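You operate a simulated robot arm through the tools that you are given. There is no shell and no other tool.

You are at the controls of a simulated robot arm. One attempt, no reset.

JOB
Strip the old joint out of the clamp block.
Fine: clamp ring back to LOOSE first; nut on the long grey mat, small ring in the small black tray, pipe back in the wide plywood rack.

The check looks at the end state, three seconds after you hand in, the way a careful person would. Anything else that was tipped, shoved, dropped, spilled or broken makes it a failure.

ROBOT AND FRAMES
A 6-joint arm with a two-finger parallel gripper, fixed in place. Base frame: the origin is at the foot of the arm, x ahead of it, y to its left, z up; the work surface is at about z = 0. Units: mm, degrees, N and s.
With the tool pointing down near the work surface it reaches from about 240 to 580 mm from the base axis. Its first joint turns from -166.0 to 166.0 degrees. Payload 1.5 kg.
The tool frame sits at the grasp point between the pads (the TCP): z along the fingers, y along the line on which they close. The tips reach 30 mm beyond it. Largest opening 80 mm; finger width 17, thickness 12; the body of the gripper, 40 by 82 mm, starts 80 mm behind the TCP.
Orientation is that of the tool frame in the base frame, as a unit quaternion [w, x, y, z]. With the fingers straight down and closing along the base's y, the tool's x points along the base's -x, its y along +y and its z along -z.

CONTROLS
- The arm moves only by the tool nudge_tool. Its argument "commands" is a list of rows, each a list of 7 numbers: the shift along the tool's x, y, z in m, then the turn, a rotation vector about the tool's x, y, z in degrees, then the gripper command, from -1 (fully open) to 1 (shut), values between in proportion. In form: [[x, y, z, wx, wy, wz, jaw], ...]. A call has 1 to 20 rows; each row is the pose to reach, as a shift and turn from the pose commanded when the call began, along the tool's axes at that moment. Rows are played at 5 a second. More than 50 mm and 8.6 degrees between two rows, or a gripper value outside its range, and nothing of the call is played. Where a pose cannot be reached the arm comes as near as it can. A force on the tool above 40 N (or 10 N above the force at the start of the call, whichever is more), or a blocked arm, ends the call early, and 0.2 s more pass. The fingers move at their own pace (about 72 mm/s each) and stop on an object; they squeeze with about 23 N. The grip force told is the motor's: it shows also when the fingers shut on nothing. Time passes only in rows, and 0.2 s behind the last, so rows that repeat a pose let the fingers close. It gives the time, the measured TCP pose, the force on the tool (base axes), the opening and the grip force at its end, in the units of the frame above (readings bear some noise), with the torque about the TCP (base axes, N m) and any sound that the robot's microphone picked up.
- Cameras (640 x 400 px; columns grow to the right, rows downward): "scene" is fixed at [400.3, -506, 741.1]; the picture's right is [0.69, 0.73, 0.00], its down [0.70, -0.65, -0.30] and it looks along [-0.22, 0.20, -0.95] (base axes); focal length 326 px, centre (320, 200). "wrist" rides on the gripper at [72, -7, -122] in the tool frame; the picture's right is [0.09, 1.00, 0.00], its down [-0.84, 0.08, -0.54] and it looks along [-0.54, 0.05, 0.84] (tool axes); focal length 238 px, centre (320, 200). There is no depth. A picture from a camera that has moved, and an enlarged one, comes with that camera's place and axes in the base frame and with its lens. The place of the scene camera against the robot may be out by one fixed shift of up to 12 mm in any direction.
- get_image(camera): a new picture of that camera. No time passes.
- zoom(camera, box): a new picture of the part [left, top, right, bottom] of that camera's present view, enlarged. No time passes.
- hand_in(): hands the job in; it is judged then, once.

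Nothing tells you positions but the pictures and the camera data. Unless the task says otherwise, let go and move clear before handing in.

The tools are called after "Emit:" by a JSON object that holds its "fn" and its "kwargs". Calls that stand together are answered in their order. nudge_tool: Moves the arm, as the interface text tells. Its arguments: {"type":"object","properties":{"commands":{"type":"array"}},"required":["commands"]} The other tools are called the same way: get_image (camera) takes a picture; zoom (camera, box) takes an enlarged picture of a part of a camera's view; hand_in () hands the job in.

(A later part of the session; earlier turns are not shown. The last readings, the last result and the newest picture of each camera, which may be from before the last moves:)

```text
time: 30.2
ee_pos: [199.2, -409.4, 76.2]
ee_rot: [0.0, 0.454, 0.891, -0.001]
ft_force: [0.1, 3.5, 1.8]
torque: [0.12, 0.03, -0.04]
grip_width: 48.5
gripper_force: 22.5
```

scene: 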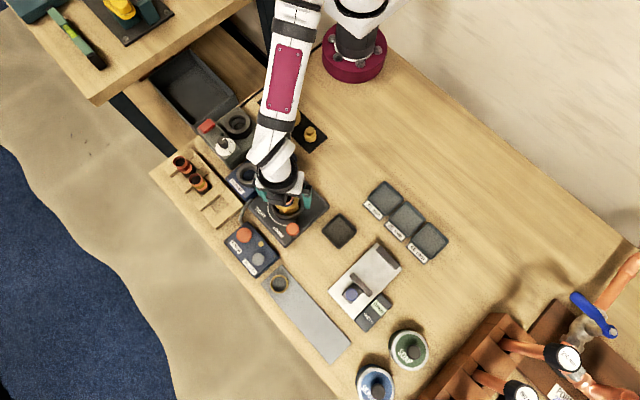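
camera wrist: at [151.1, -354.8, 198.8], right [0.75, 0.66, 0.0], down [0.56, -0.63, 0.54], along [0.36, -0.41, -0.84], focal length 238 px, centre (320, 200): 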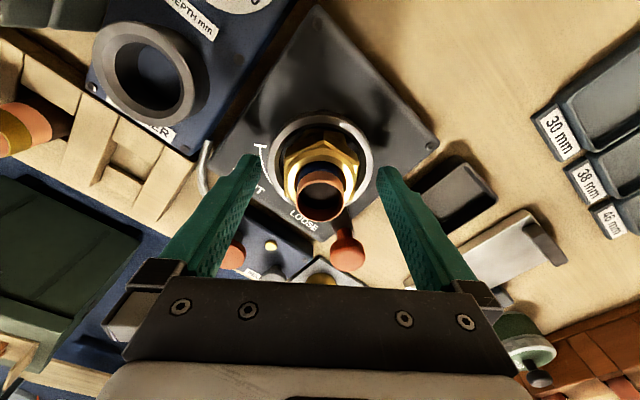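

Gripped the nut at 48.5 mm. There's a second hex flange below it, so the nut may be threaded or just seated. I'll test with a gentle 4 mm lift.

Emit:
{"fn": "nudge_tool", "kwargs": {"commands": [[0, 0, -0.001, 0, 0, 0, 1], [0, 0, -0.002, 0, 0, 0, 1], [0, 0, -0.003, 0, 0, 0, 1], [0, 0, -0.004, 0, 0, 0, 1], [0, 0, -0.004, 0, 0, 0, 1]]}}

Emit:
{"fn": "zoom", "kwargs": {"camera": "wrist", "box": [240, 90, 400, 240]}}

Emit:
{"fn": "zoom", "kwargs": {"camera": "scene", "box": [270, 195, 305, 220]}}

```text
time: 31.4
ee_pos: [198.7, -409.5, 80.5]
ee_rot: [0.0, 0.452, 0.892, 0.0]
ft_force: [-1.8, 4.7, -4.1]
torque: [0.1, 0.06, -0.04]
grip_width: 48.6
gripper_force: 23.1
```

```text
2.67 times, centred on (320, 165) of wrist
camera zoom: at [151.3, -355.0, 203.3], right [0.75, 0.66, 0.0], down [0.56, -0.63, 0.54], along [0.36, -0.41, -0.84], focal length 636 px, centre (320, 293)
```

zoom: 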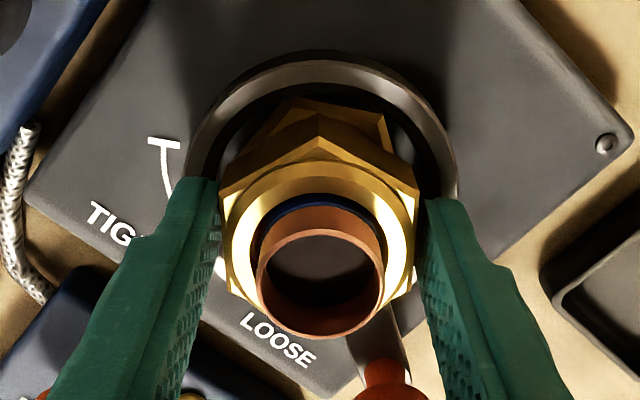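

```text
16.00 times, centred on (288, 208) of scene
camera zoom: at [400.3, -506.0, 741.1], right [0.69, 0.73, 0.0], down [0.7, -0.65, -0.3], along [-0.22, 0.2, -0.95], focal length 5211 px, centre (840, 80)
```

zoom: 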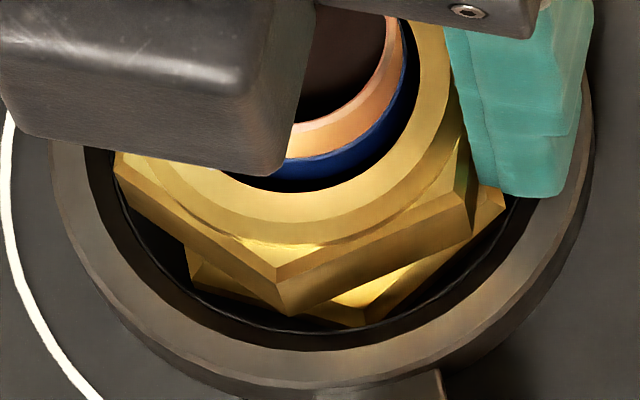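

The nut slides up freely while the pipe and lower hex stay. Continuing the lift slowly.

Emit:
{"fn": "nudge_tool", "kwargs": {"commands": [[0, 0, -0.006, 0, 0, 0, 1], [0, 0, -0.012, 0, 0, 0, 1], [0, 0, -0.018, 0, 0, 0, 1], [0, 0, -0.024, 0, 0, 0, 1], [0, 0, -0.03, 0, 0, 0, 1], [0, 0, -0.036, 0, 0, 0, 1]]}}

Emit:
{"fn": "get_image", "kwargs": {"camera": "wrist"}}

Emit:
{"fn": "zoom", "kwargs": {"camera": "scene", "box": [250, 170, 330, 230]}}

```text
time: 32.8
ee_pos: [199.6, -408.8, 117.1]
ee_rot: [0.0, 0.452, 0.892, -0.001]
ft_force: [-0.1, -0.9, -0.1]
torque: [0.04, -0.03, -0.01]
grip_width: 47.7
gripper_force: 22.9
```

```text
taken
camera wrist: at [151.2, -355.0, 239.5], right [0.75, 0.66, 0.0], down [0.56, -0.63, 0.54], along [0.36, -0.41, -0.84], focal length 238 px, centre (320, 200)
```

wrist: 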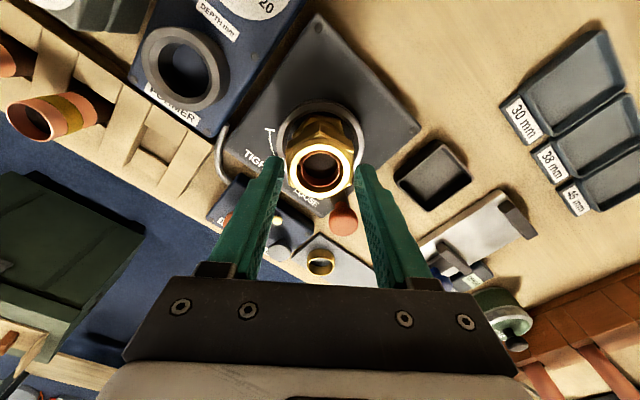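

```text
6.67 times, centred on (290, 200) of scene
camera zoom: at [400.3, -506.0, 741.1], right [0.69, 0.73, 0.0], down [0.7, -0.65, -0.3], along [-0.22, 0.2, -0.95], focal length 2171 px, centre (520, 200)
```

zoom: 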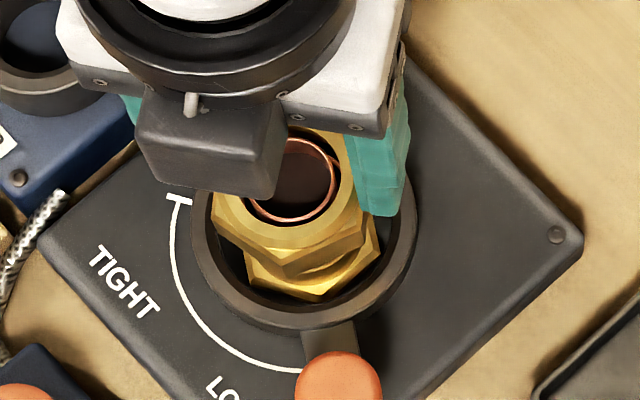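

Emit:
{"fn": "nudge_tool", "kwargs": {"commands": [[0, 0, -0.007, 0, 0, 0, 1], [0, 0, -0.014, 0, 0, 0, 1], [0, 0, -0.021, 0, 0, 0, 1], [0, 0, -0.028, 0, 0, 0, 1], [0, 0, -0.035, 0, 0, 0, 1], [0, 0, -0.045, 0, 0, 0, 1], [0, 0, -0.06, 0, 0, 0, 1], [0, 0, -0.075, 0, 0, 0, 1]]}}

Emit:
{"fn": "get_image", "kwargs": {"camera": "wrist"}}

Emit:
{"fn": "zoom", "kwargs": {"camera": "wrist", "box": [260, 80, 380, 190]}}

Emit:
{"fn": "get_image", "kwargs": {"camera": "scene"}}

Emit:
{"fn": "zoom", "kwargs": {"camera": "scene", "box": [250, 150, 330, 240]}}

```text
time: 34.6
ee_pos: [198.9, -409.4, 192.4]
ee_rot: [0.0, 0.453, 0.891, -0.001]
ft_force: [0.1, 0.3, -1.1]
torque: [0.04, -0.01, 0.0]
grip_width: 47.8
gripper_force: 23.2
```

```text
taken
camera wrist: at [151.3, -354.9, 314.5], right [0.75, 0.66, 0.0], down [0.56, -0.63, 0.54], along [0.36, -0.41, -0.84], focal length 238 px, centre (320, 200)
```

wrist: 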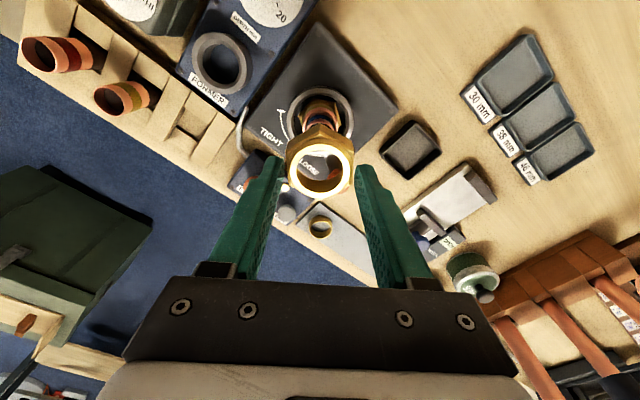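

```text
3.64 times, centred on (320, 135) of wrist
camera zoom: at [151.3, -354.9, 314.5], right [0.75, 0.66, 0.0], down [0.56, -0.63, 0.54], along [0.36, -0.41, -0.84], focal length 867 px, centre (320, 436)
```

zoom: 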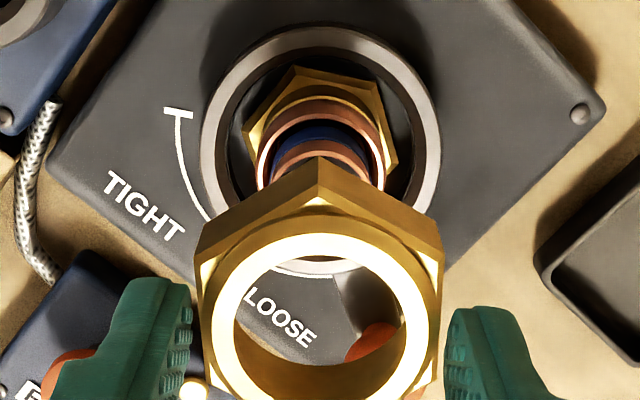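

```text
taken
```

scene: 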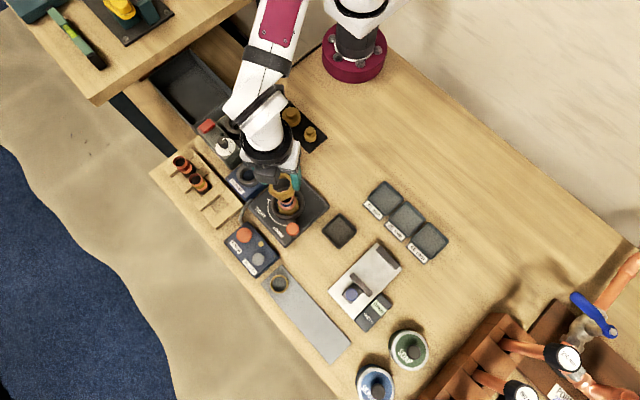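

```text
4.44 times, centred on (290, 195) of scene
camera zoom: at [400.3, -506.0, 741.1], right [0.69, 0.73, 0.0], down [0.7, -0.65, -0.3], along [-0.22, 0.2, -0.95], focal length 1448 px, centre (453, 222)
```

zoom: 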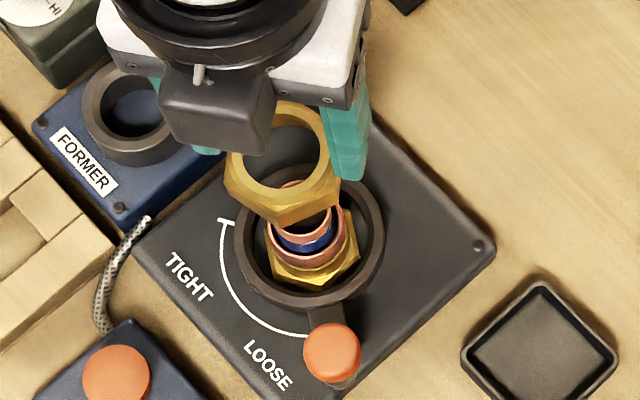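

The nut is free, exposing a copper-coloured ring around the pipe on the brass body — that is the small ring. The mat lies at the far edge (about x 283–505, y -569…-508), beyond the straight-down reach, so I'll lean the tool outward about its closing axis on the way there.

Emit:
{"fn": "nudge_tool", "kwargs": {"commands": [[-0.027, 0.013, -0.002, 0, -5, 0, 1], [-0.054, 0.026, -0.004, 0, -10, 0, 1], [-0.081, 0.039, -0.006, 0, -15, 0, 1], [-0.108, 0.052, -0.008, 0, -20, 0, 1], [-0.135, 0.0646, -0.008, 0, -25, 0, 1], [-0.135, 0.0646, -0.008, 0, -25, 0, 1]]}}

Emit:
{"fn": "get_image", "kwargs": {"camera": "wrist"}}

Emit:
{"fn": "get_image", "kwargs": {"camera": "scene"}}

```text
time: 36.0
ee_pos: [332.4, -479.3, 198.6]
ee_rot: [0.193, 0.442, 0.87, -0.098]
ft_force: [-0.2, 0.4, -0.6]
torque: [0.01, 0.02, -0.02]
grip_width: 48.0
gripper_force: 22.8
```

```text
taken
camera wrist: at [257.5, -389.1, 280.0], right [0.75, 0.65, -0.04], down [0.38, -0.38, 0.85], along [0.54, -0.65, -0.53], focal length 238 px, centre (320, 200)
```

wrist: 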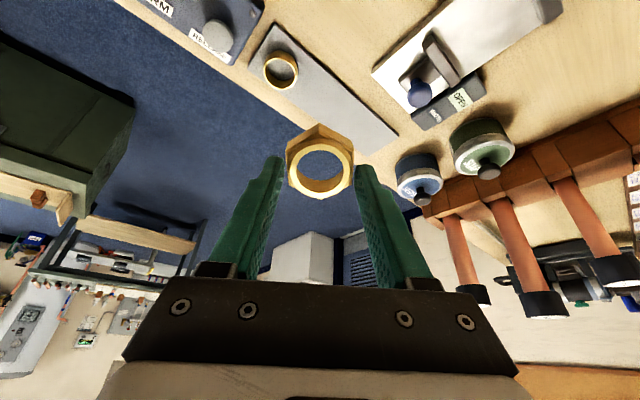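

```text
taken
```

scene: 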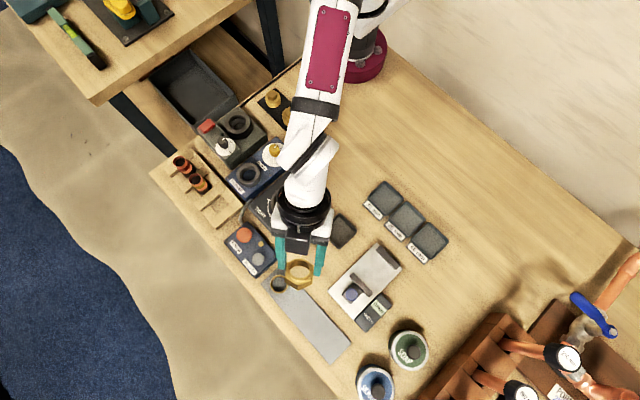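

The pose is reachable with a 25° lean. I locate the mat at x 286–501, y -566…-508 and its ring at (314, -538). I'll bring the nut over a clear spot around (380, -535) and stop at z=100.

Emit:
{"fn": "nudge_tool", "kwargs": {"commands": [[-0.024, 0.003, 0.011, 0, 0, 0, 1], [-0.0473, 0.0059, 0.022, 0, 0, 0, 1], [-0.0304, 0.0059, 0.0582, 0, 0, 0, 1], [-0.0135, 0.0059, 0.0944, 0, 0, 0, 1], [-0.005, 0.0059, 0.1126, 0, 0, 0, 1], [-0.005, 0.0059, 0.1126, 0, 0, 0, 1]]}}

Emit:
{"fn": "get_image", "kwargs": {"camera": "wrist"}}

Emit:
{"fn": "zoom", "kwargs": {"camera": "scene", "box": [220, 210, 420, 370]}}

```text
time: 37.4
ee_pos: [366.1, -519.9, 97.5]
ee_rot: [0.193, 0.441, 0.871, -0.098]
ft_force: [-0.4, 0.1, -1.1]
torque: [-0.04, 0.03, 0.01]
grip_width: 48.1
gripper_force: 23.4
```

```text
taken
camera wrist: at [292.1, -428.7, 179.4], right [0.75, 0.65, -0.04], down [0.38, -0.38, 0.84], along [0.54, -0.65, -0.53], focal length 238 px, centre (320, 200)
```

wrist: 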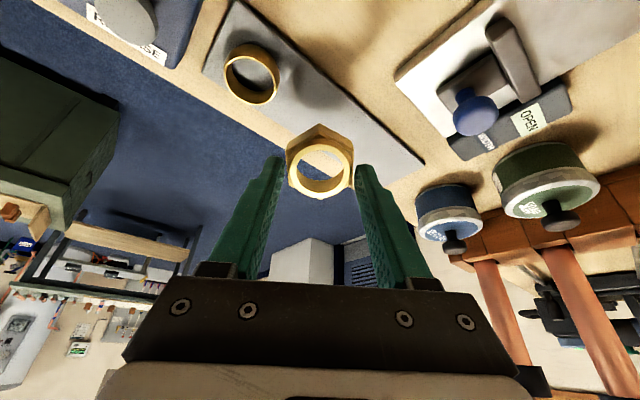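

```text
2.50 times, centred on (320, 290) of scene
camera zoom: at [400.3, -506.0, 741.1], right [0.69, 0.73, 0.0], down [0.7, -0.65, -0.3], along [-0.22, 0.2, -0.95], focal length 814 px, centre (320, -25)
```

zoom: 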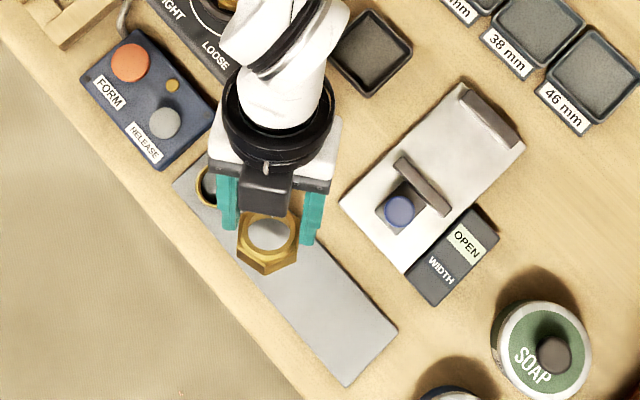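

Emit:
{"fn": "nudge_tool", "kwargs": {"commands": [[0.0083, 0, 0.0178, 0, 0, 0, 1], [0.0166, 0, 0.0356, 0, 0, 0, 1], [0.0179, 0, 0.0383, 0, 0, 0, 1], [0.0183, 0, 0.0392, 0, 0, 0, 1]]}}

Emit:
{"fn": "get_image", "kwargs": {"camera": "wrist"}}

Emit:
{"fn": "zoom", "kwargs": {"camera": "scene", "box": [260, 250, 360, 330]}}

```text
time: 38.4
ee_pos: [367.3, -519.8, 57.7]
ee_rot: [0.195, 0.442, 0.87, -0.1]
ft_force: [6.1, -2.7, 14.2]
torque: [-0.17, -0.26, 0.0]
grip_width: 48.2
gripper_force: 22.3
```

```text
taken
camera wrist: at [292.5, -429.2, 137.5], right [0.75, 0.66, -0.04], down [0.37, -0.38, 0.85], along [0.54, -0.65, -0.53], focal length 238 px, centre (320, 200)
```

wrist: 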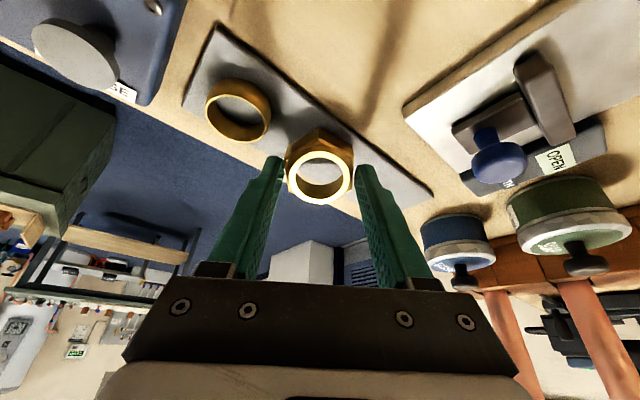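

```text
5.00 times, centred on (310, 290) of scene
camera zoom: at [400.3, -506.0, 741.1], right [0.69, 0.73, 0.0], down [0.7, -0.65, -0.3], along [-0.22, 0.2, -0.95], focal length 1628 px, centre (370, -250)
```

zoom: 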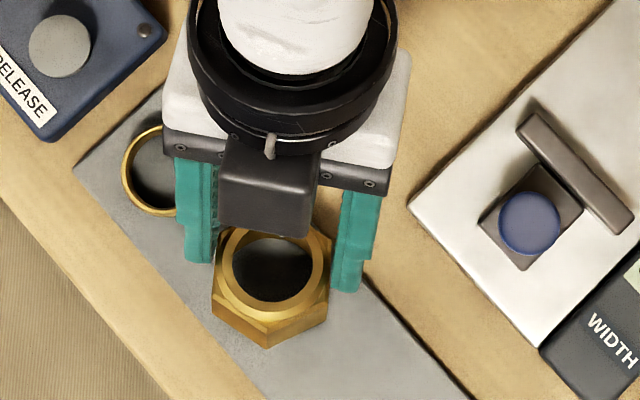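

The nut's inner edge touches the mat (14 N). I'll press a couple of mm more so it pivots flatter in the grip.

Emit:
{"fn": "nudge_tool", "kwargs": {"commands": [[0.0004, 0, 0.0009, 0, 0, 0, 1], [0.0008, 0, 0.0018, 0, 0, 0, 1]]}}

Emit:
{"fn": "zoom", "kwargs": {"camera": "wrist", "box": [260, 100, 380, 220]}}

```text
time: 39.0
ee_pos: [366.7, -519.1, 55.5]
ee_rot: [0.194, 0.442, 0.87, -0.099]
ft_force: [4.1, -4.0, 15.4]
torque: [-0.19, -0.21, -0.01]
grip_width: 48.3
gripper_force: 22.9
```

```text
3.33 times, centred on (320, 160) of wrist
camera zoom: at [292.2, -428.7, 135.6], right [0.75, 0.65, -0.04], down [0.38, -0.38, 0.85], along [0.54, -0.65, -0.53], focal length 794 px, centre (320, 333)
```

zoom: 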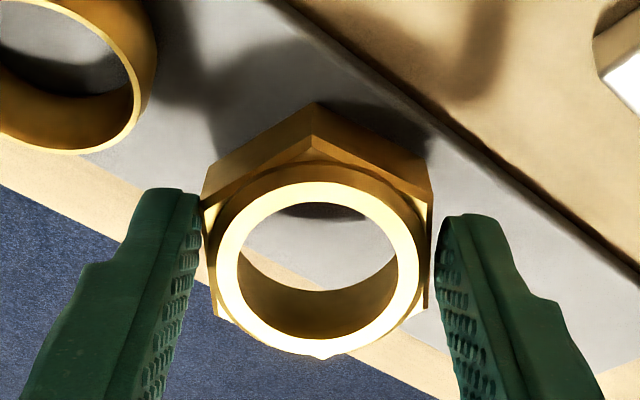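

Emit:
{"fn": "nudge_tool", "kwargs": {"commands": [[0.0004, 0, 0.0009, 0, 0, 0, 1], [0.0008, 0, 0.0018, 0, 0, 0, 1], [0.0013, 0, 0.0027, 0, 0, 0, 1], [0.0017, 0, 0.0036, 0, 0, 0, 1], [0.0021, 0, 0.0045, 0, 0, 0, 1]]}}

Emit:
{"fn": "zoom", "kwargs": {"camera": "wrist", "box": [260, 100, 380, 220]}}

Emit:
{"fn": "zoom", "kwargs": {"camera": "scene", "box": [260, 250, 360, 330]}}

```text
time: 40.2
ee_pos: [366.8, -518.8, 50.6]
ee_rot: [0.194, 0.442, 0.87, -0.099]
ft_force: [-1.2, -1.8, 15.7]
torque: [-0.09, 0.08, 0.0]
grip_width: 47.8
gripper_force: 23.2
```

```text
3.33 times, centred on (320, 160) of wrist
camera zoom: at [292.0, -428.4, 130.7], right [0.75, 0.65, -0.04], down [0.38, -0.38, 0.85], along [0.54, -0.65, -0.53], focal length 794 px, centre (320, 333)
```

zoom: 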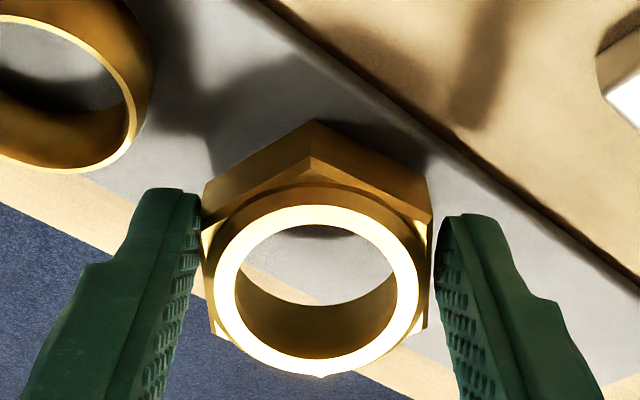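

```text
5.00 times, centred on (310, 290) of scene
camera zoom: at [400.3, -506.0, 741.1], right [0.69, 0.73, 0.0], down [0.7, -0.65, -0.3], along [-0.22, 0.2, -0.95], focal length 1628 px, centre (370, -250)
```

zoom: 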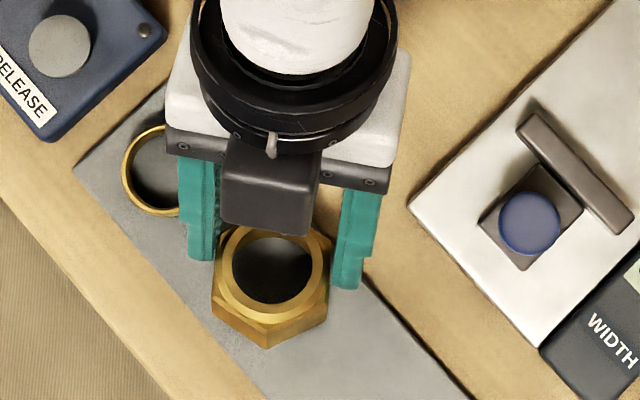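

Emit:
{"fn": "nudge_tool", "kwargs": {"commands": [[0.0004, 0, 0.0009, 0, 0, 0, 1], [0.0008, 0, 0.0018, 0, 0, 0, 1], [0.0013, 0, 0.0027, 0, 0, 0, 1]]}}

Emit:
{"fn": "zoom", "kwargs": {"camera": "wrist", "box": [260, 100, 380, 220]}}

```text
time: 41.0
ee_pos: [366.3, -519.3, 47.1]
ee_rot: [0.193, 0.442, 0.87, -0.099]
ft_force: [-3.5, -3.6, 14.4]
torque: [-0.18, 0.16, 0.01]
grip_width: 48.2
gripper_force: 23.4
```

```text
3.33 times, centred on (320, 160) of wrist
camera zoom: at [292.3, -428.5, 128.0], right [0.75, 0.65, -0.04], down [0.38, -0.38, 0.85], along [0.54, -0.65, -0.53], focal length 794 px, centre (320, 333)
```

zoom: 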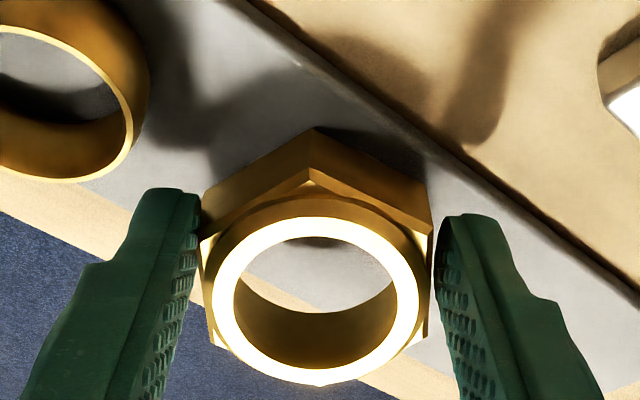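

Now releasing the nut gently (limited opening), then looking.

Emit:
{"fn": "nudge_tool", "kwargs": {"commands": [[0.0, 0, 0.0, 0, 0, 0, -0.25], [0.0, 0, 0.0, 0, 0, 0, -0.4], [0.0, 0, 0.0, 0, 0, 0, -0.5], [0.0, 0, 0.0, 0, 0, 0, -0.5]]}}

Emit:
{"fn": "get_image", "kwargs": {"camera": "wrist"}}

Emit:
{"fn": "zoom", "kwargs": {"camera": "scene", "box": [260, 250, 360, 330]}}

```text
time: 42.0
ee_pos: [367.7, -519.4, 47.0]
ee_rot: [0.193, 0.442, 0.87, -0.099]
ft_force: [-0.5, 0.4, 0.1]
torque: [0.01, -0.02, -0.04]
grip_width: 59.8
gripper_force: 0.2
```

```text
taken
camera wrist: at [292.4, -428.2, 127.7], right [0.75, 0.65, -0.04], down [0.38, -0.38, 0.84], along [0.54, -0.65, -0.53], focal length 238 px, centre (320, 200)
```

wrist: 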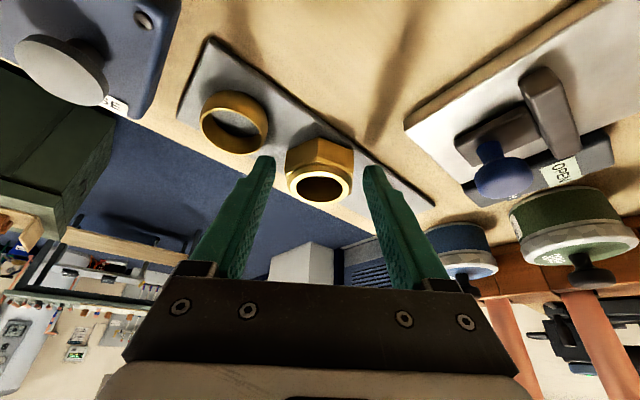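

```text
5.00 times, centred on (310, 290) of scene
camera zoom: at [400.3, -506.0, 741.1], right [0.69, 0.73, 0.0], down [0.7, -0.65, -0.3], along [-0.22, 0.2, -0.95], focal length 1628 px, centre (370, -250)
```

zoom: 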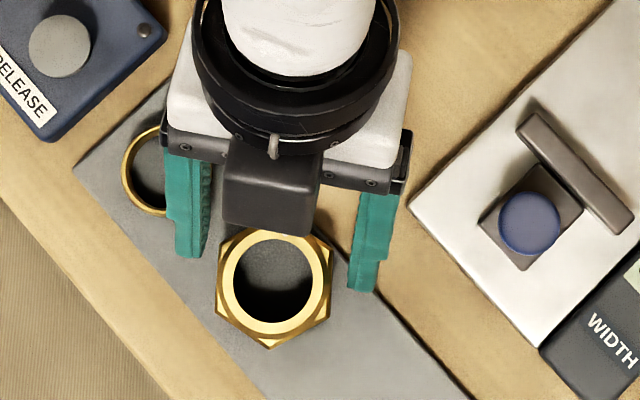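

The nut sits flat on the mat, clear of the other ring. Retreating along the tool axis, then back over the clamp, upright.

Emit:
{"fn": "nudge_tool", "kwargs": {"commands": [[0, 0, -0.02, 0, 0, 0, -0.5], [0, 0, -0.05, 0, 0, 0, -0.5], [0, 0, -0.085, 0, 0, 0, -0.5], [0, 0, -0.12, 0, 0, 0, -0.5], [0.022, -0.0144, -0.1377, 0, 5, 0, -0.5], [0.0438, -0.0289, -0.1554, 0, 10, 0, -0.5], [0.0658, -0.0433, -0.1732, 0, 15, 0, -0.5], [0.0877, -0.0578, -0.1909, 0, 20, 0, -0.5], [0.1096, -0.0722, -0.2086, 0, 25, 0, -0.5], [0.1096, -0.0722, -0.2086, 0, 25, 0, -0.5]]}}

Emit:
{"fn": "get_image", "kwargs": {"camera": "wrist"}}

Emit:
{"fn": "zoom", "kwargs": {"camera": "wrist", "box": [270, 90, 370, 170]}}

Emit:
{"fn": "zoom", "kwargs": {"camera": "scene", "box": [250, 180, 360, 330]}}

```text
time: 44.2
ee_pos: [196.8, -410.7, 190.6]
ee_rot: [-0.001, 0.452, 0.892, 0.0]
ft_force: [-0.2, 0.9, -0.1]
torque: [0.01, 0.0, 0.04]
grip_width: 60.0
gripper_force: 0.2
```

```text
taken
camera wrist: at [148.8, -356.4, 312.4], right [0.75, 0.66, 0.0], down [0.56, -0.63, 0.54], along [0.36, -0.41, -0.84], focal length 238 px, centre (320, 200)
```

wrist: 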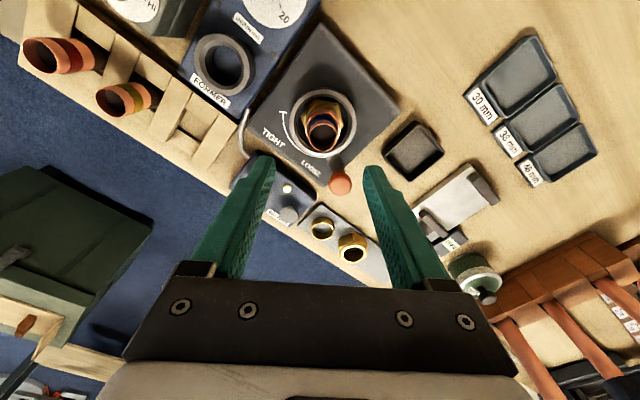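

```text
5.00 times, centred on (320, 130) of wrist
camera zoom: at [148.8, -356.4, 312.4], right [0.75, 0.66, 0.0], down [0.56, -0.63, 0.54], along [0.36, -0.41, -0.84], focal length 1192 px, centre (320, 550)
```

zoom: 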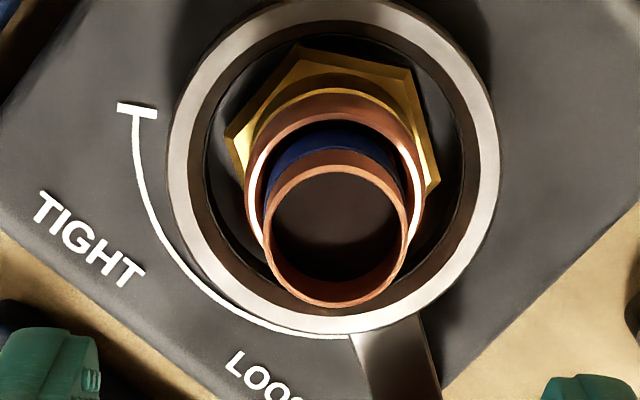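

```text
2.67 times, centred on (305, 255) of scene
camera zoom: at [400.3, -506.0, 741.1], right [0.69, 0.73, 0.0], down [0.7, -0.65, -0.3], along [-0.22, 0.2, -0.95], focal length 868 px, centre (360, 53)
```

zoom: 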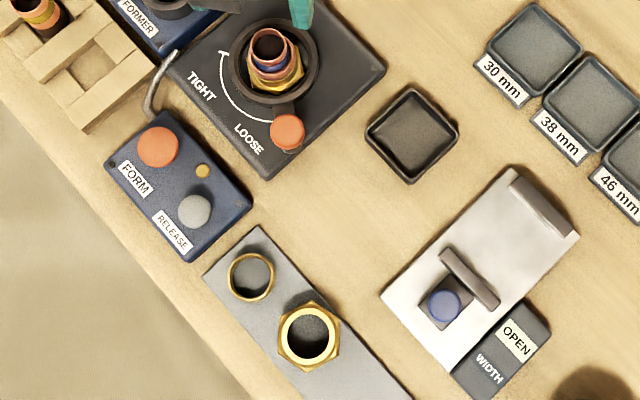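

The ring (OD ≈38 mm, top z≈52) sits on the body around the pipe, at about (199, -409). I'll descend partway with the jaws at 60 mm and check the geometry again.

Emit:
{"fn": "nudge_tool", "kwargs": {"commands": [[0, 0.0025, 0.0, 0, 0, 0, -0.5], [0, 0.0025, 0.04, 0, 0, 0, -0.5], [0, 0.0025, 0.07, 0, 0, 0, -0.5], [0, 0.0025, 0.1, 0, 0, 0, -0.5], [0, 0.0025, 0.11, 0, 0, 0, -0.5], [0, 0.0025, 0.11, 0, 0, 0, -0.5]]}}

Emit:
{"fn": "zoom", "kwargs": {"camera": "wrist", "box": [240, 90, 400, 210]}}

Emit:
{"fn": "zoom", "kwargs": {"camera": "scene", "box": [250, 170, 330, 230]}}

```text
time: 45.6
ee_pos: [199.5, -407.5, 78.9]
ee_rot: [-0.001, 0.452, 0.892, 0.0]
ft_force: [0.1, 1.0, -0.2]
torque: [0.01, 0.02, 0.0]
grip_width: 59.9
gripper_force: 0.0
```

```text
3.33 times, centred on (320, 150) of wrist
camera zoom: at [151.2, -353.7, 202.4], right [0.75, 0.66, 0.0], down [0.56, -0.63, 0.54], along [0.36, -0.41, -0.84], focal length 794 px, centre (320, 367)
```

zoom: 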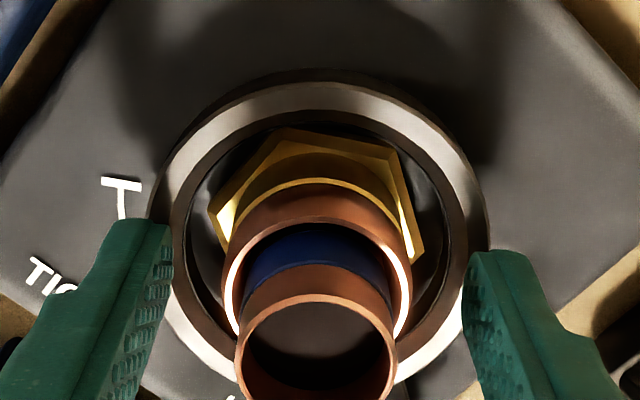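

```text
6.67 times, centred on (290, 200) of scene
camera zoom: at [400.3, -506.0, 741.1], right [0.69, 0.73, 0.0], down [0.7, -0.65, -0.3], along [-0.22, 0.2, -0.95], focal length 2171 px, centre (520, 200)
```

zoom: 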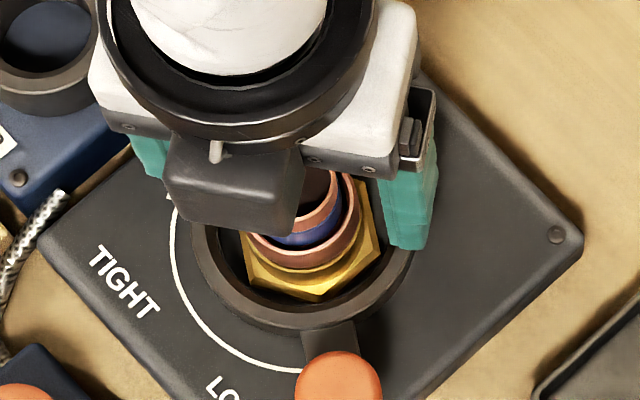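

Ring top is around z 52–58, above the clamp ring. Lowering 4 mm more and closing on it.

Emit:
{"fn": "nudge_tool", "kwargs": {"commands": [[0, 0, 0.002, 0, 0, 0, -0.5], [0, 0, 0.004, 0, 0, 0, -0.5], [0, 0, 0.004, 0, 0, 0, -0.2], [0, 0, 0.004, 0, 0, 0, 0.1], [0, 0, 0.004, 0, 0, 0, 1], [0, 0, 0.004, 0, 0, 0, 1]]}}

Emit:
{"fn": "zoom", "kwargs": {"camera": "wrist", "box": [240, 90, 400, 210]}}

Emit:
{"fn": "zoom", "kwargs": {"camera": "scene", "box": [250, 170, 330, 230]}}

```text
time: 47.0
ee_pos: [198.8, -409.0, 75.3]
ee_rot: [0.0, 0.452, 0.892, 0.0]
ft_force: [-10.9, -9.0, -3.7]
torque: [-0.32, 0.35, -0.02]
grip_width: 39.2
gripper_force: 44.3
```

```text
3.33 times, centred on (320, 150) of wrist
camera zoom: at [151.2, -354.2, 198.2], right [0.75, 0.66, 0.0], down [0.56, -0.63, 0.54], along [0.36, -0.41, -0.84], focal length 794 px, centre (320, 367)
```

zoom: 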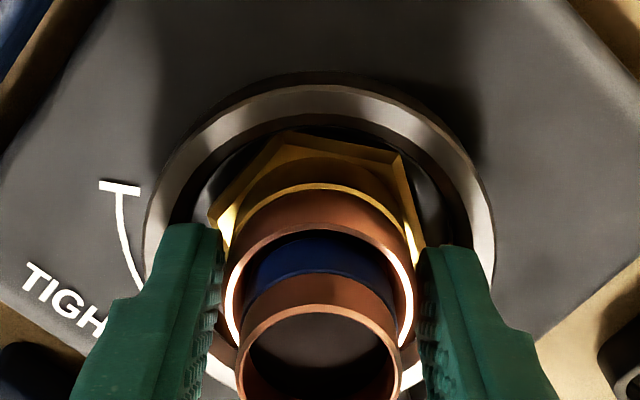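

```text
6.67 times, centred on (290, 200) of scene
camera zoom: at [400.3, -506.0, 741.1], right [0.69, 0.73, 0.0], down [0.7, -0.65, -0.3], along [-0.22, 0.2, -0.95], focal length 2171 px, centre (520, 200)
```

zoom: 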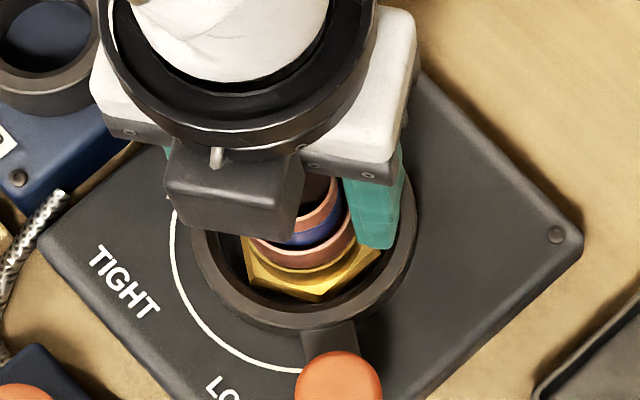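

Gripped at 39 mm with a small sideways load, so I'll relieve that by 1 mm and test a small lift.

Emit:
{"fn": "nudge_tool", "kwargs": {"commands": [[0, -0.0006, 0, 0, 0, 0, 1], [0, -0.001, 0, 0, 0, 0, 1], [0, -0.001, -0.001, 0, 0, 0, 1], [0, -0.001, -0.002, 0, 0, 0, 1], [0, -0.001, -0.003, 0, 0, 0, 1], [0, -0.001, -0.004, 0, 0, 0, 1]]}}

Emit:
{"fn": "zoom", "kwargs": {"camera": "wrist", "box": [240, 90, 400, 210]}}

Emit:
{"fn": "zoom", "kwargs": {"camera": "scene", "box": [250, 170, 330, 230]}}

```text
time: 48.0
ee_pos: [199.5, -410.1, 75.3]
ee_rot: [0.0, 0.453, 0.892, 0.001]
ft_force: [2.5, -6.4, -8.4]
torque: [0.03, -0.06, -0.35]
grip_width: 39.2
gripper_force: 44.2
stopped in row 5: the force on the tool passed its limit at 45 N (the readings are from after the stop); the commanded pose is now the measured one
```

```text
3.33 times, centred on (320, 150) of wrist
camera zoom: at [151.1, -354.6, 198.4], right [0.75, 0.66, 0.0], down [0.56, -0.63, 0.54], along [0.36, -0.41, -0.84], focal length 794 px, centre (320, 367)
```

zoom: 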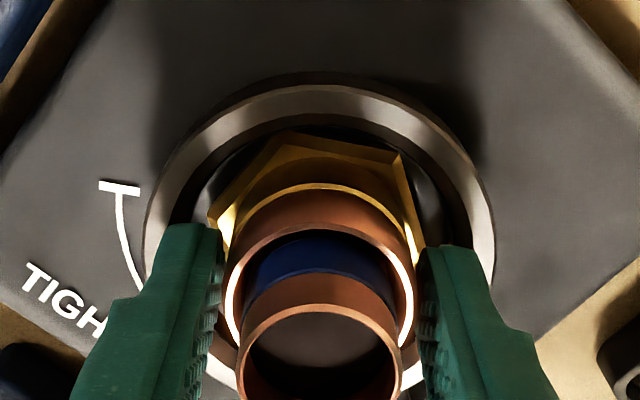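

```text
6.67 times, centred on (290, 200) of scene
camera zoom: at [400.3, -506.0, 741.1], right [0.69, 0.73, 0.0], down [0.7, -0.65, -0.3], along [-0.22, 0.2, -0.95], focal length 2171 px, centre (520, 200)
```

zoom: 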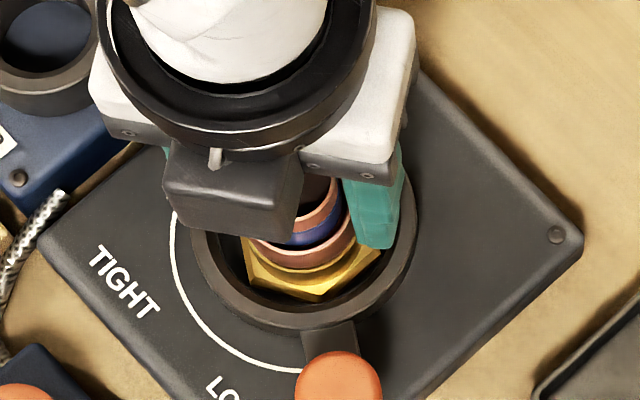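

The grip was on the brass body, not the ring. Re-measuring, the copper ring spans about z 52–68 (OD ≈35). I'll open, rise 9 mm and close on the ring itself.

Emit:
{"fn": "nudge_tool", "kwargs": {"commands": [[0, 0, 0, 0, 0, 0, -0.2], [0, 0, 0, 0, 0, 0, -0.3], [0, 0, -0.005, 0, 0, 0, -0.3], [0, 0, -0.009, 0, 0, 0, -0.3], [0, 0, -0.009, 0, 0, 0, 0.1], [0, 0, -0.009, 0, 0, 0, 1], [0, 0, -0.009, 0, 0, 0, 1]]}}

Emit:
{"fn": "zoom", "kwargs": {"camera": "wrist", "box": [240, 90, 400, 210]}}

Emit:
{"fn": "zoom", "kwargs": {"camera": "scene", "box": [250, 170, 330, 230]}}

```text
time: 49.6
ee_pos: [198.8, -408.6, 84.6]
ee_rot: [-0.001, 0.452, 0.892, 0.0]
ft_force: [0.1, 0.1, 0.4]
torque: [0.02, -0.01, 0.01]
grip_width: 36.3
gripper_force: 23.5
```

```text
3.33 times, centred on (320, 150) of wrist
camera zoom: at [151.0, -354.5, 207.7], right [0.75, 0.66, 0.0], down [0.56, -0.63, 0.54], along [0.36, -0.41, -0.84], focal length 794 px, centre (320, 367)
```

zoom: 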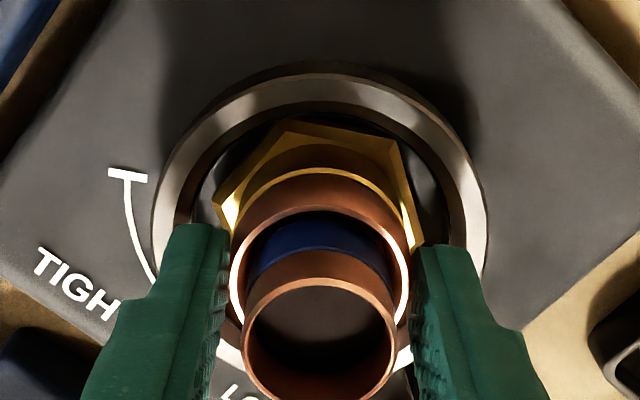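

```text
6.67 times, centred on (290, 200) of scene
camera zoom: at [400.3, -506.0, 741.1], right [0.69, 0.73, 0.0], down [0.7, -0.65, -0.3], along [-0.22, 0.2, -0.95], focal length 2171 px, centre (520, 200)
```

zoom: 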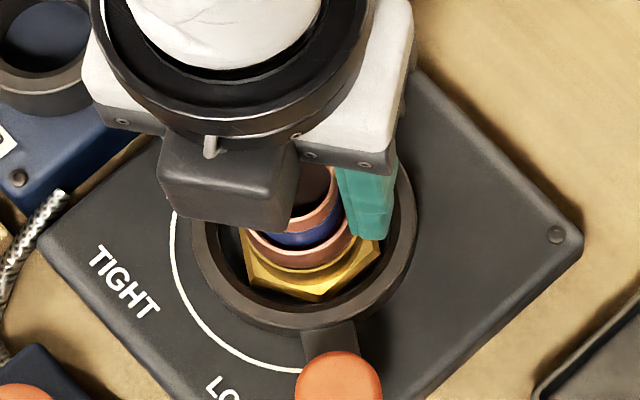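

Gripped the ring at 36 mm with no side load. Testing a 4 mm lift.

Emit:
{"fn": "nudge_tool", "kwargs": {"commands": [[0, 0, -0.001, 0, 0, 0, 1], [0, 0, -0.002, 0, 0, 0, 1], [0, 0, -0.003, 0, 0, 0, 1], [0, 0, -0.005, 0, 0, 0, 1], [0, 0, -0.007, 0, 0, 0, 1]]}}

Emit:
{"fn": "zoom", "kwargs": {"camera": "wrist", "box": [240, 90, 400, 210]}}

Emit:
{"fn": "zoom", "kwargs": {"camera": "scene", "box": [250, 170, 330, 230]}}

```text
time: 50.8
ee_pos: [199.8, -410.0, 92.7]
ee_rot: [-0.001, 0.451, 0.892, 0.0]
ft_force: [0.6, 0.4, -0.2]
torque: [0.03, 0.0, 0.0]
grip_width: 36.3
gripper_force: 23.2
```

```text
3.33 times, centred on (320, 150) of wrist
camera zoom: at [150.7, -354.7, 214.6], right [0.75, 0.66, 0.0], down [0.56, -0.63, 0.54], along [0.36, -0.41, -0.84], focal length 794 px, centre (320, 367)
```

zoom: 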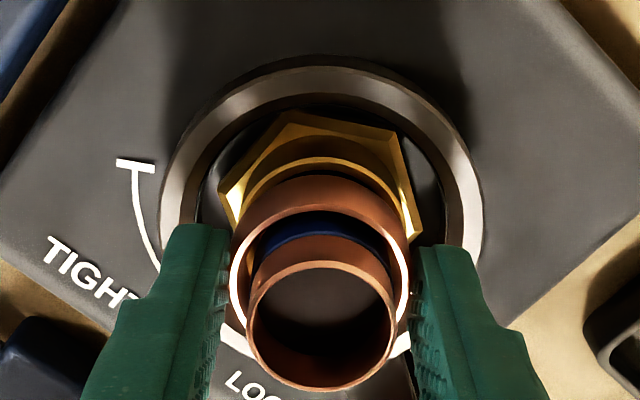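

```text
6.67 times, centred on (290, 200) of scene
camera zoom: at [400.3, -506.0, 741.1], right [0.69, 0.73, 0.0], down [0.7, -0.65, -0.3], along [-0.22, 0.2, -0.95], focal length 2171 px, centre (520, 200)
```

zoom: 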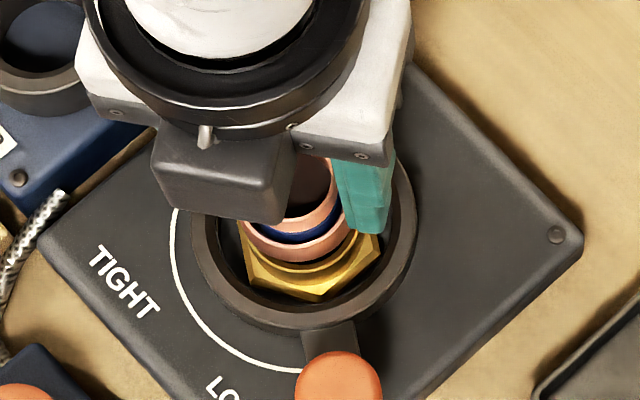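

The ring slides up along the pipe freely. Lifting it off fully.

Emit:
{"fn": "nudge_tool", "kwargs": {"commands": [[0, 0, -0.008, 0, 0, 0, 1], [0, 0, -0.016, 0, 0, 0, 1], [0, 0, -0.024, 0, 0, 0, 1], [0, 0, -0.032, 0, 0, 0, 1], [0, 0, -0.04, 0, 0, 0, 1], [0, 0, -0.06, 0, 0, 0, 1], [0, 0, -0.08, 0, 0, 0, 1], [0, 0, -0.1, 0, 0, 0, 1], [0, 0, -0.1, 0, 0, 0, 1]]}}

Emit:
{"fn": "get_image", "kwargs": {"camera": "wrist"}}

Emit:
{"fn": "zoom", "kwargs": {"camera": "wrist", "box": [260, 80, 380, 190]}}

Emit:
{"fn": "zoom", "kwargs": {"camera": "scene", "box": [240, 150, 360, 250]}}

```text
time: 52.8
ee_pos: [198.8, -409.7, 192.2]
ee_rot: [-0.001, 0.452, 0.892, 0.001]
ft_force: [0.2, 0.4, 0.2]
torque: [-0.03, 0.02, 0.01]
grip_width: 36.4
gripper_force: 22.5
```

```text
taken
camera wrist: at [151.4, -354.7, 314.7], right [0.75, 0.66, 0.0], down [0.56, -0.63, 0.54], along [0.36, -0.41, -0.84], focal length 238 px, centre (320, 200)
```

wrist: 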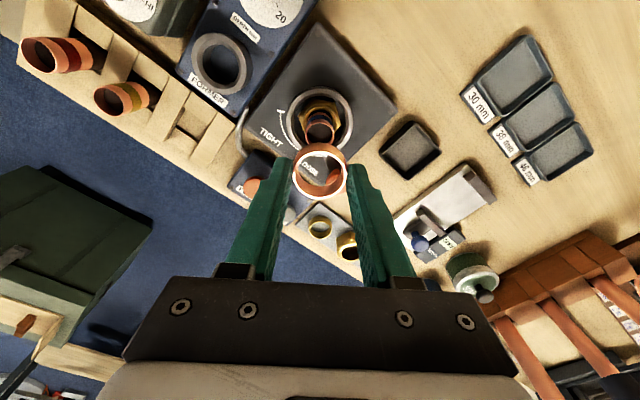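

```text
3.64 times, centred on (320, 135) of wrist
camera zoom: at [151.4, -354.7, 314.7], right [0.75, 0.66, 0.0], down [0.56, -0.63, 0.54], along [0.36, -0.41, -0.84], focal length 867 px, centre (320, 436)
```

zoom: 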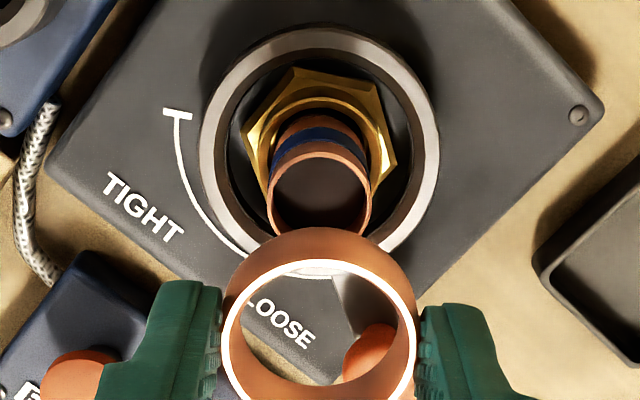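

```text
4.00 times, centred on (300, 200) of scene
camera zoom: at [400.3, -506.0, 741.1], right [0.69, 0.73, 0.0], down [0.7, -0.65, -0.3], along [-0.22, 0.2, -0.95], focal length 1303 px, centre (400, 200)
```

zoom: 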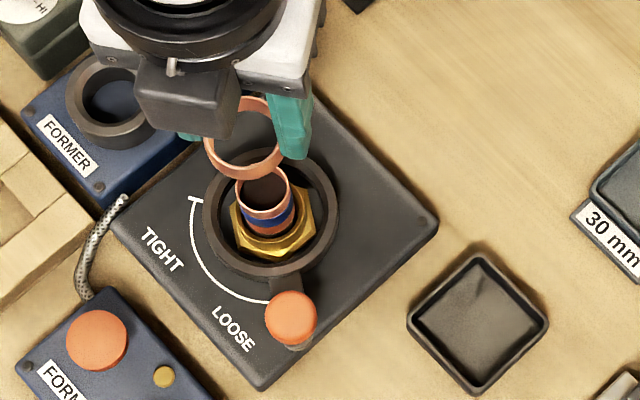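

The copper ring is off. The small black tray's centre is about (320, -365); moving there at a safe height and checking before lowering.

Emit:
{"fn": "nudge_tool", "kwargs": {"commands": [[-0.01, 0.035, 0, 0, 0, 0, 1], [-0.02, 0.07, 0, 0, 0, 0, 1], [-0.03, 0.105, 0, 0, 0, 0, 1], [-0.0355, 0.1233, 0.03, 0, 0, 0, 1], [-0.0355, 0.1233, 0.072, 0, 0, 0, 1], [-0.0355, 0.1233, 0.072, 0, 0, 0, 1]]}}

Emit:
{"fn": "get_image", "kwargs": {"camera": "wrist"}}

Emit:
{"fn": "zoom", "kwargs": {"camera": "wrist", "box": [250, 60, 390, 180]}}

Emit:
{"fn": "zoom", "kwargs": {"camera": "scene", "box": [280, 180, 400, 270]}}

```text
time: 54.2
ee_pos: [319.6, -363.6, 118.9]
ee_rot: [-0.001, 0.453, 0.891, 0.0]
ft_force: [0.9, 0.7, -0.1]
torque: [-0.04, -0.01, -0.02]
grip_width: 35.9
gripper_force: 22.7
```

```text
taken
camera wrist: at [271.2, -310.4, 241.8], right [0.75, 0.66, 0.0], down [0.56, -0.63, 0.54], along [0.36, -0.41, -0.84], focal length 238 px, centre (320, 200)
```

wrist: 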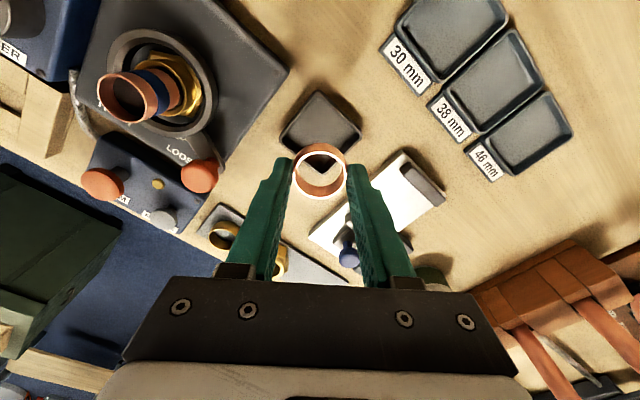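

```text
3.33 times, centred on (320, 120) of wrist
camera zoom: at [271.2, -310.4, 241.8], right [0.75, 0.66, 0.0], down [0.56, -0.63, 0.54], along [0.36, -0.41, -0.84], focal length 794 px, centre (320, 467)
```

zoom: 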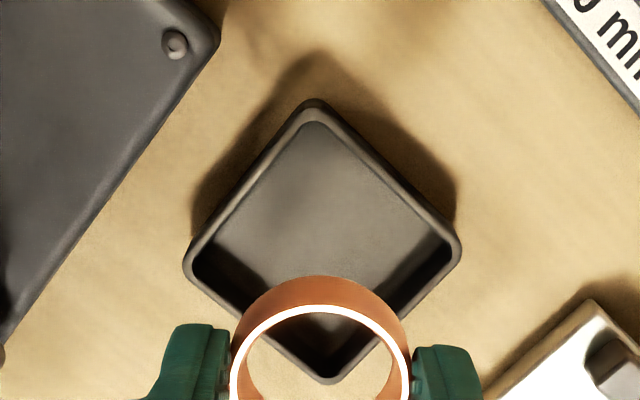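

```text
4.44 times, centred on (340, 225) of scene
camera zoom: at [400.3, -506.0, 741.1], right [0.69, 0.73, 0.0], down [0.7, -0.65, -0.3], along [-0.22, 0.2, -0.95], focal length 1448 px, centre (231, 89)
```

zoom: 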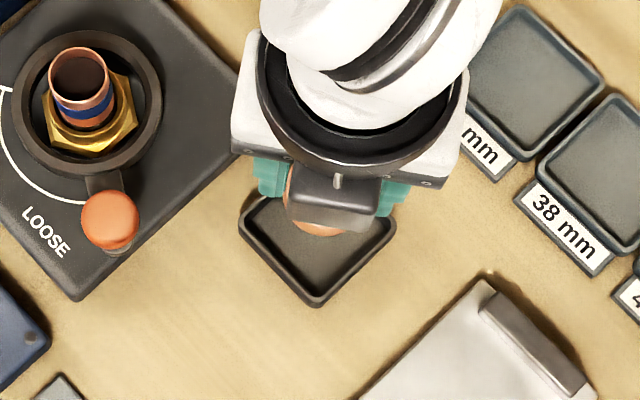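

The ring is centred over the tray (within 1 mm). Lowering to tips about z=25 and looking at the rim height.

Emit:
{"fn": "nudge_tool", "kwargs": {"commands": [[0, 0, 0.035, 0, 0, 0, 1], [0, 0, 0.055, 0, 0, 0, 1], [0, 0, 0.065, 0, 0, 0, 1], [0, 0, 0.065, 0, 0, 0, 1]]}}

Emit:
{"fn": "zoom", "kwargs": {"camera": "wrist", "box": [240, 90, 400, 210]}}

Emit:
{"fn": "zoom", "kwargs": {"camera": "scene", "box": [300, 190, 380, 250]}}

```text
time: 55.2
ee_pos: [319.2, -364.2, 53.3]
ee_rot: [0.001, 0.453, 0.892, 0.0]
ft_force: [-0.4, -0.2, -0.2]
torque: [0.0, 0.0, 0.02]
grip_width: 35.8
gripper_force: 22.8
```

```text
3.33 times, centred on (320, 150) of wrist
camera zoom: at [270.9, -310.2, 177.0], right [0.75, 0.66, 0.0], down [0.56, -0.63, 0.54], along [0.36, -0.41, -0.84], focal length 794 px, centre (320, 367)
```

zoom: 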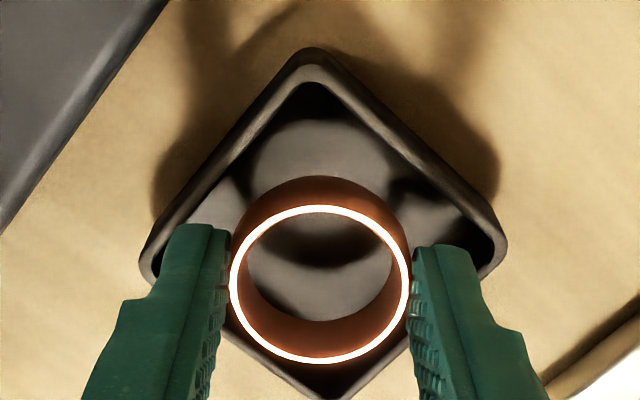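

```text
6.67 times, centred on (340, 220) of scene
camera zoom: at [400.3, -506.0, 741.1], right [0.69, 0.73, 0.0], down [0.7, -0.65, -0.3], along [-0.22, 0.2, -0.95], focal length 2171 px, centre (187, 67)
```

zoom: 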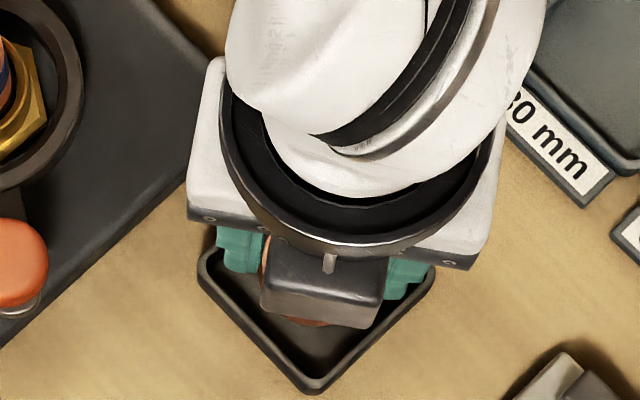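

Emit:
{"fn": "nudge_tool", "kwargs": {"commands": [[0, 0, 0.002, 0, 0, 0, 1], [0, 0, 0.004, 0, 0, 0, 1]]}}

Emit:
{"fn": "zoom", "kwargs": {"camera": "wrist", "box": [240, 90, 400, 240]}}

Emit:
{"fn": "zoom", "kwargs": {"camera": "scene", "box": [320, 215, 360, 245]}}

```text
time: 55.8
ee_pos: [318.9, -364.8, 51.6]
ee_rot: [-0.001, 0.452, 0.892, 0.0]
ft_force: [0.2, 0.9, -0.9]
torque: [0.0, -0.01, 0.02]
grip_width: 36.5
gripper_force: 22.5
```

```text
2.67 times, centred on (320, 165) of wrist
camera zoom: at [271.1, -310.0, 173.1], right [0.75, 0.66, 0.0], down [0.56, -0.63, 0.54], along [0.36, -0.41, -0.84], focal length 636 px, centre (320, 293)
```

zoom: 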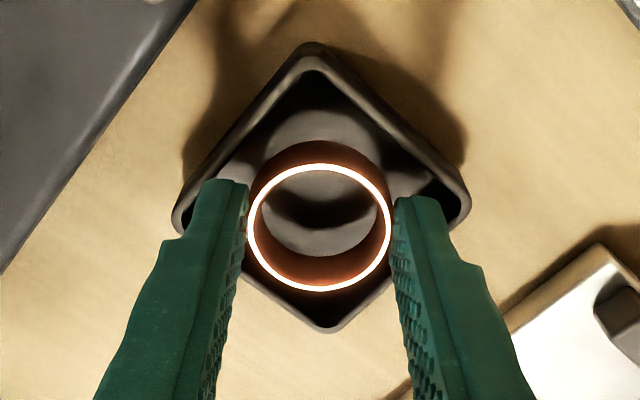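

```text
13.33 times, centred on (340, 230) of scene
camera zoom: at [400.3, -506.0, 741.1], right [0.69, 0.73, 0.0], down [0.7, -0.65, -0.3], along [-0.22, 0.2, -0.95], focal length 4343 px, centre (53, -200)
```

zoom: 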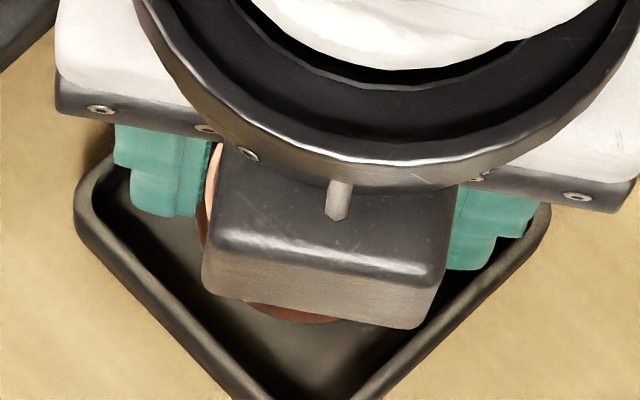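

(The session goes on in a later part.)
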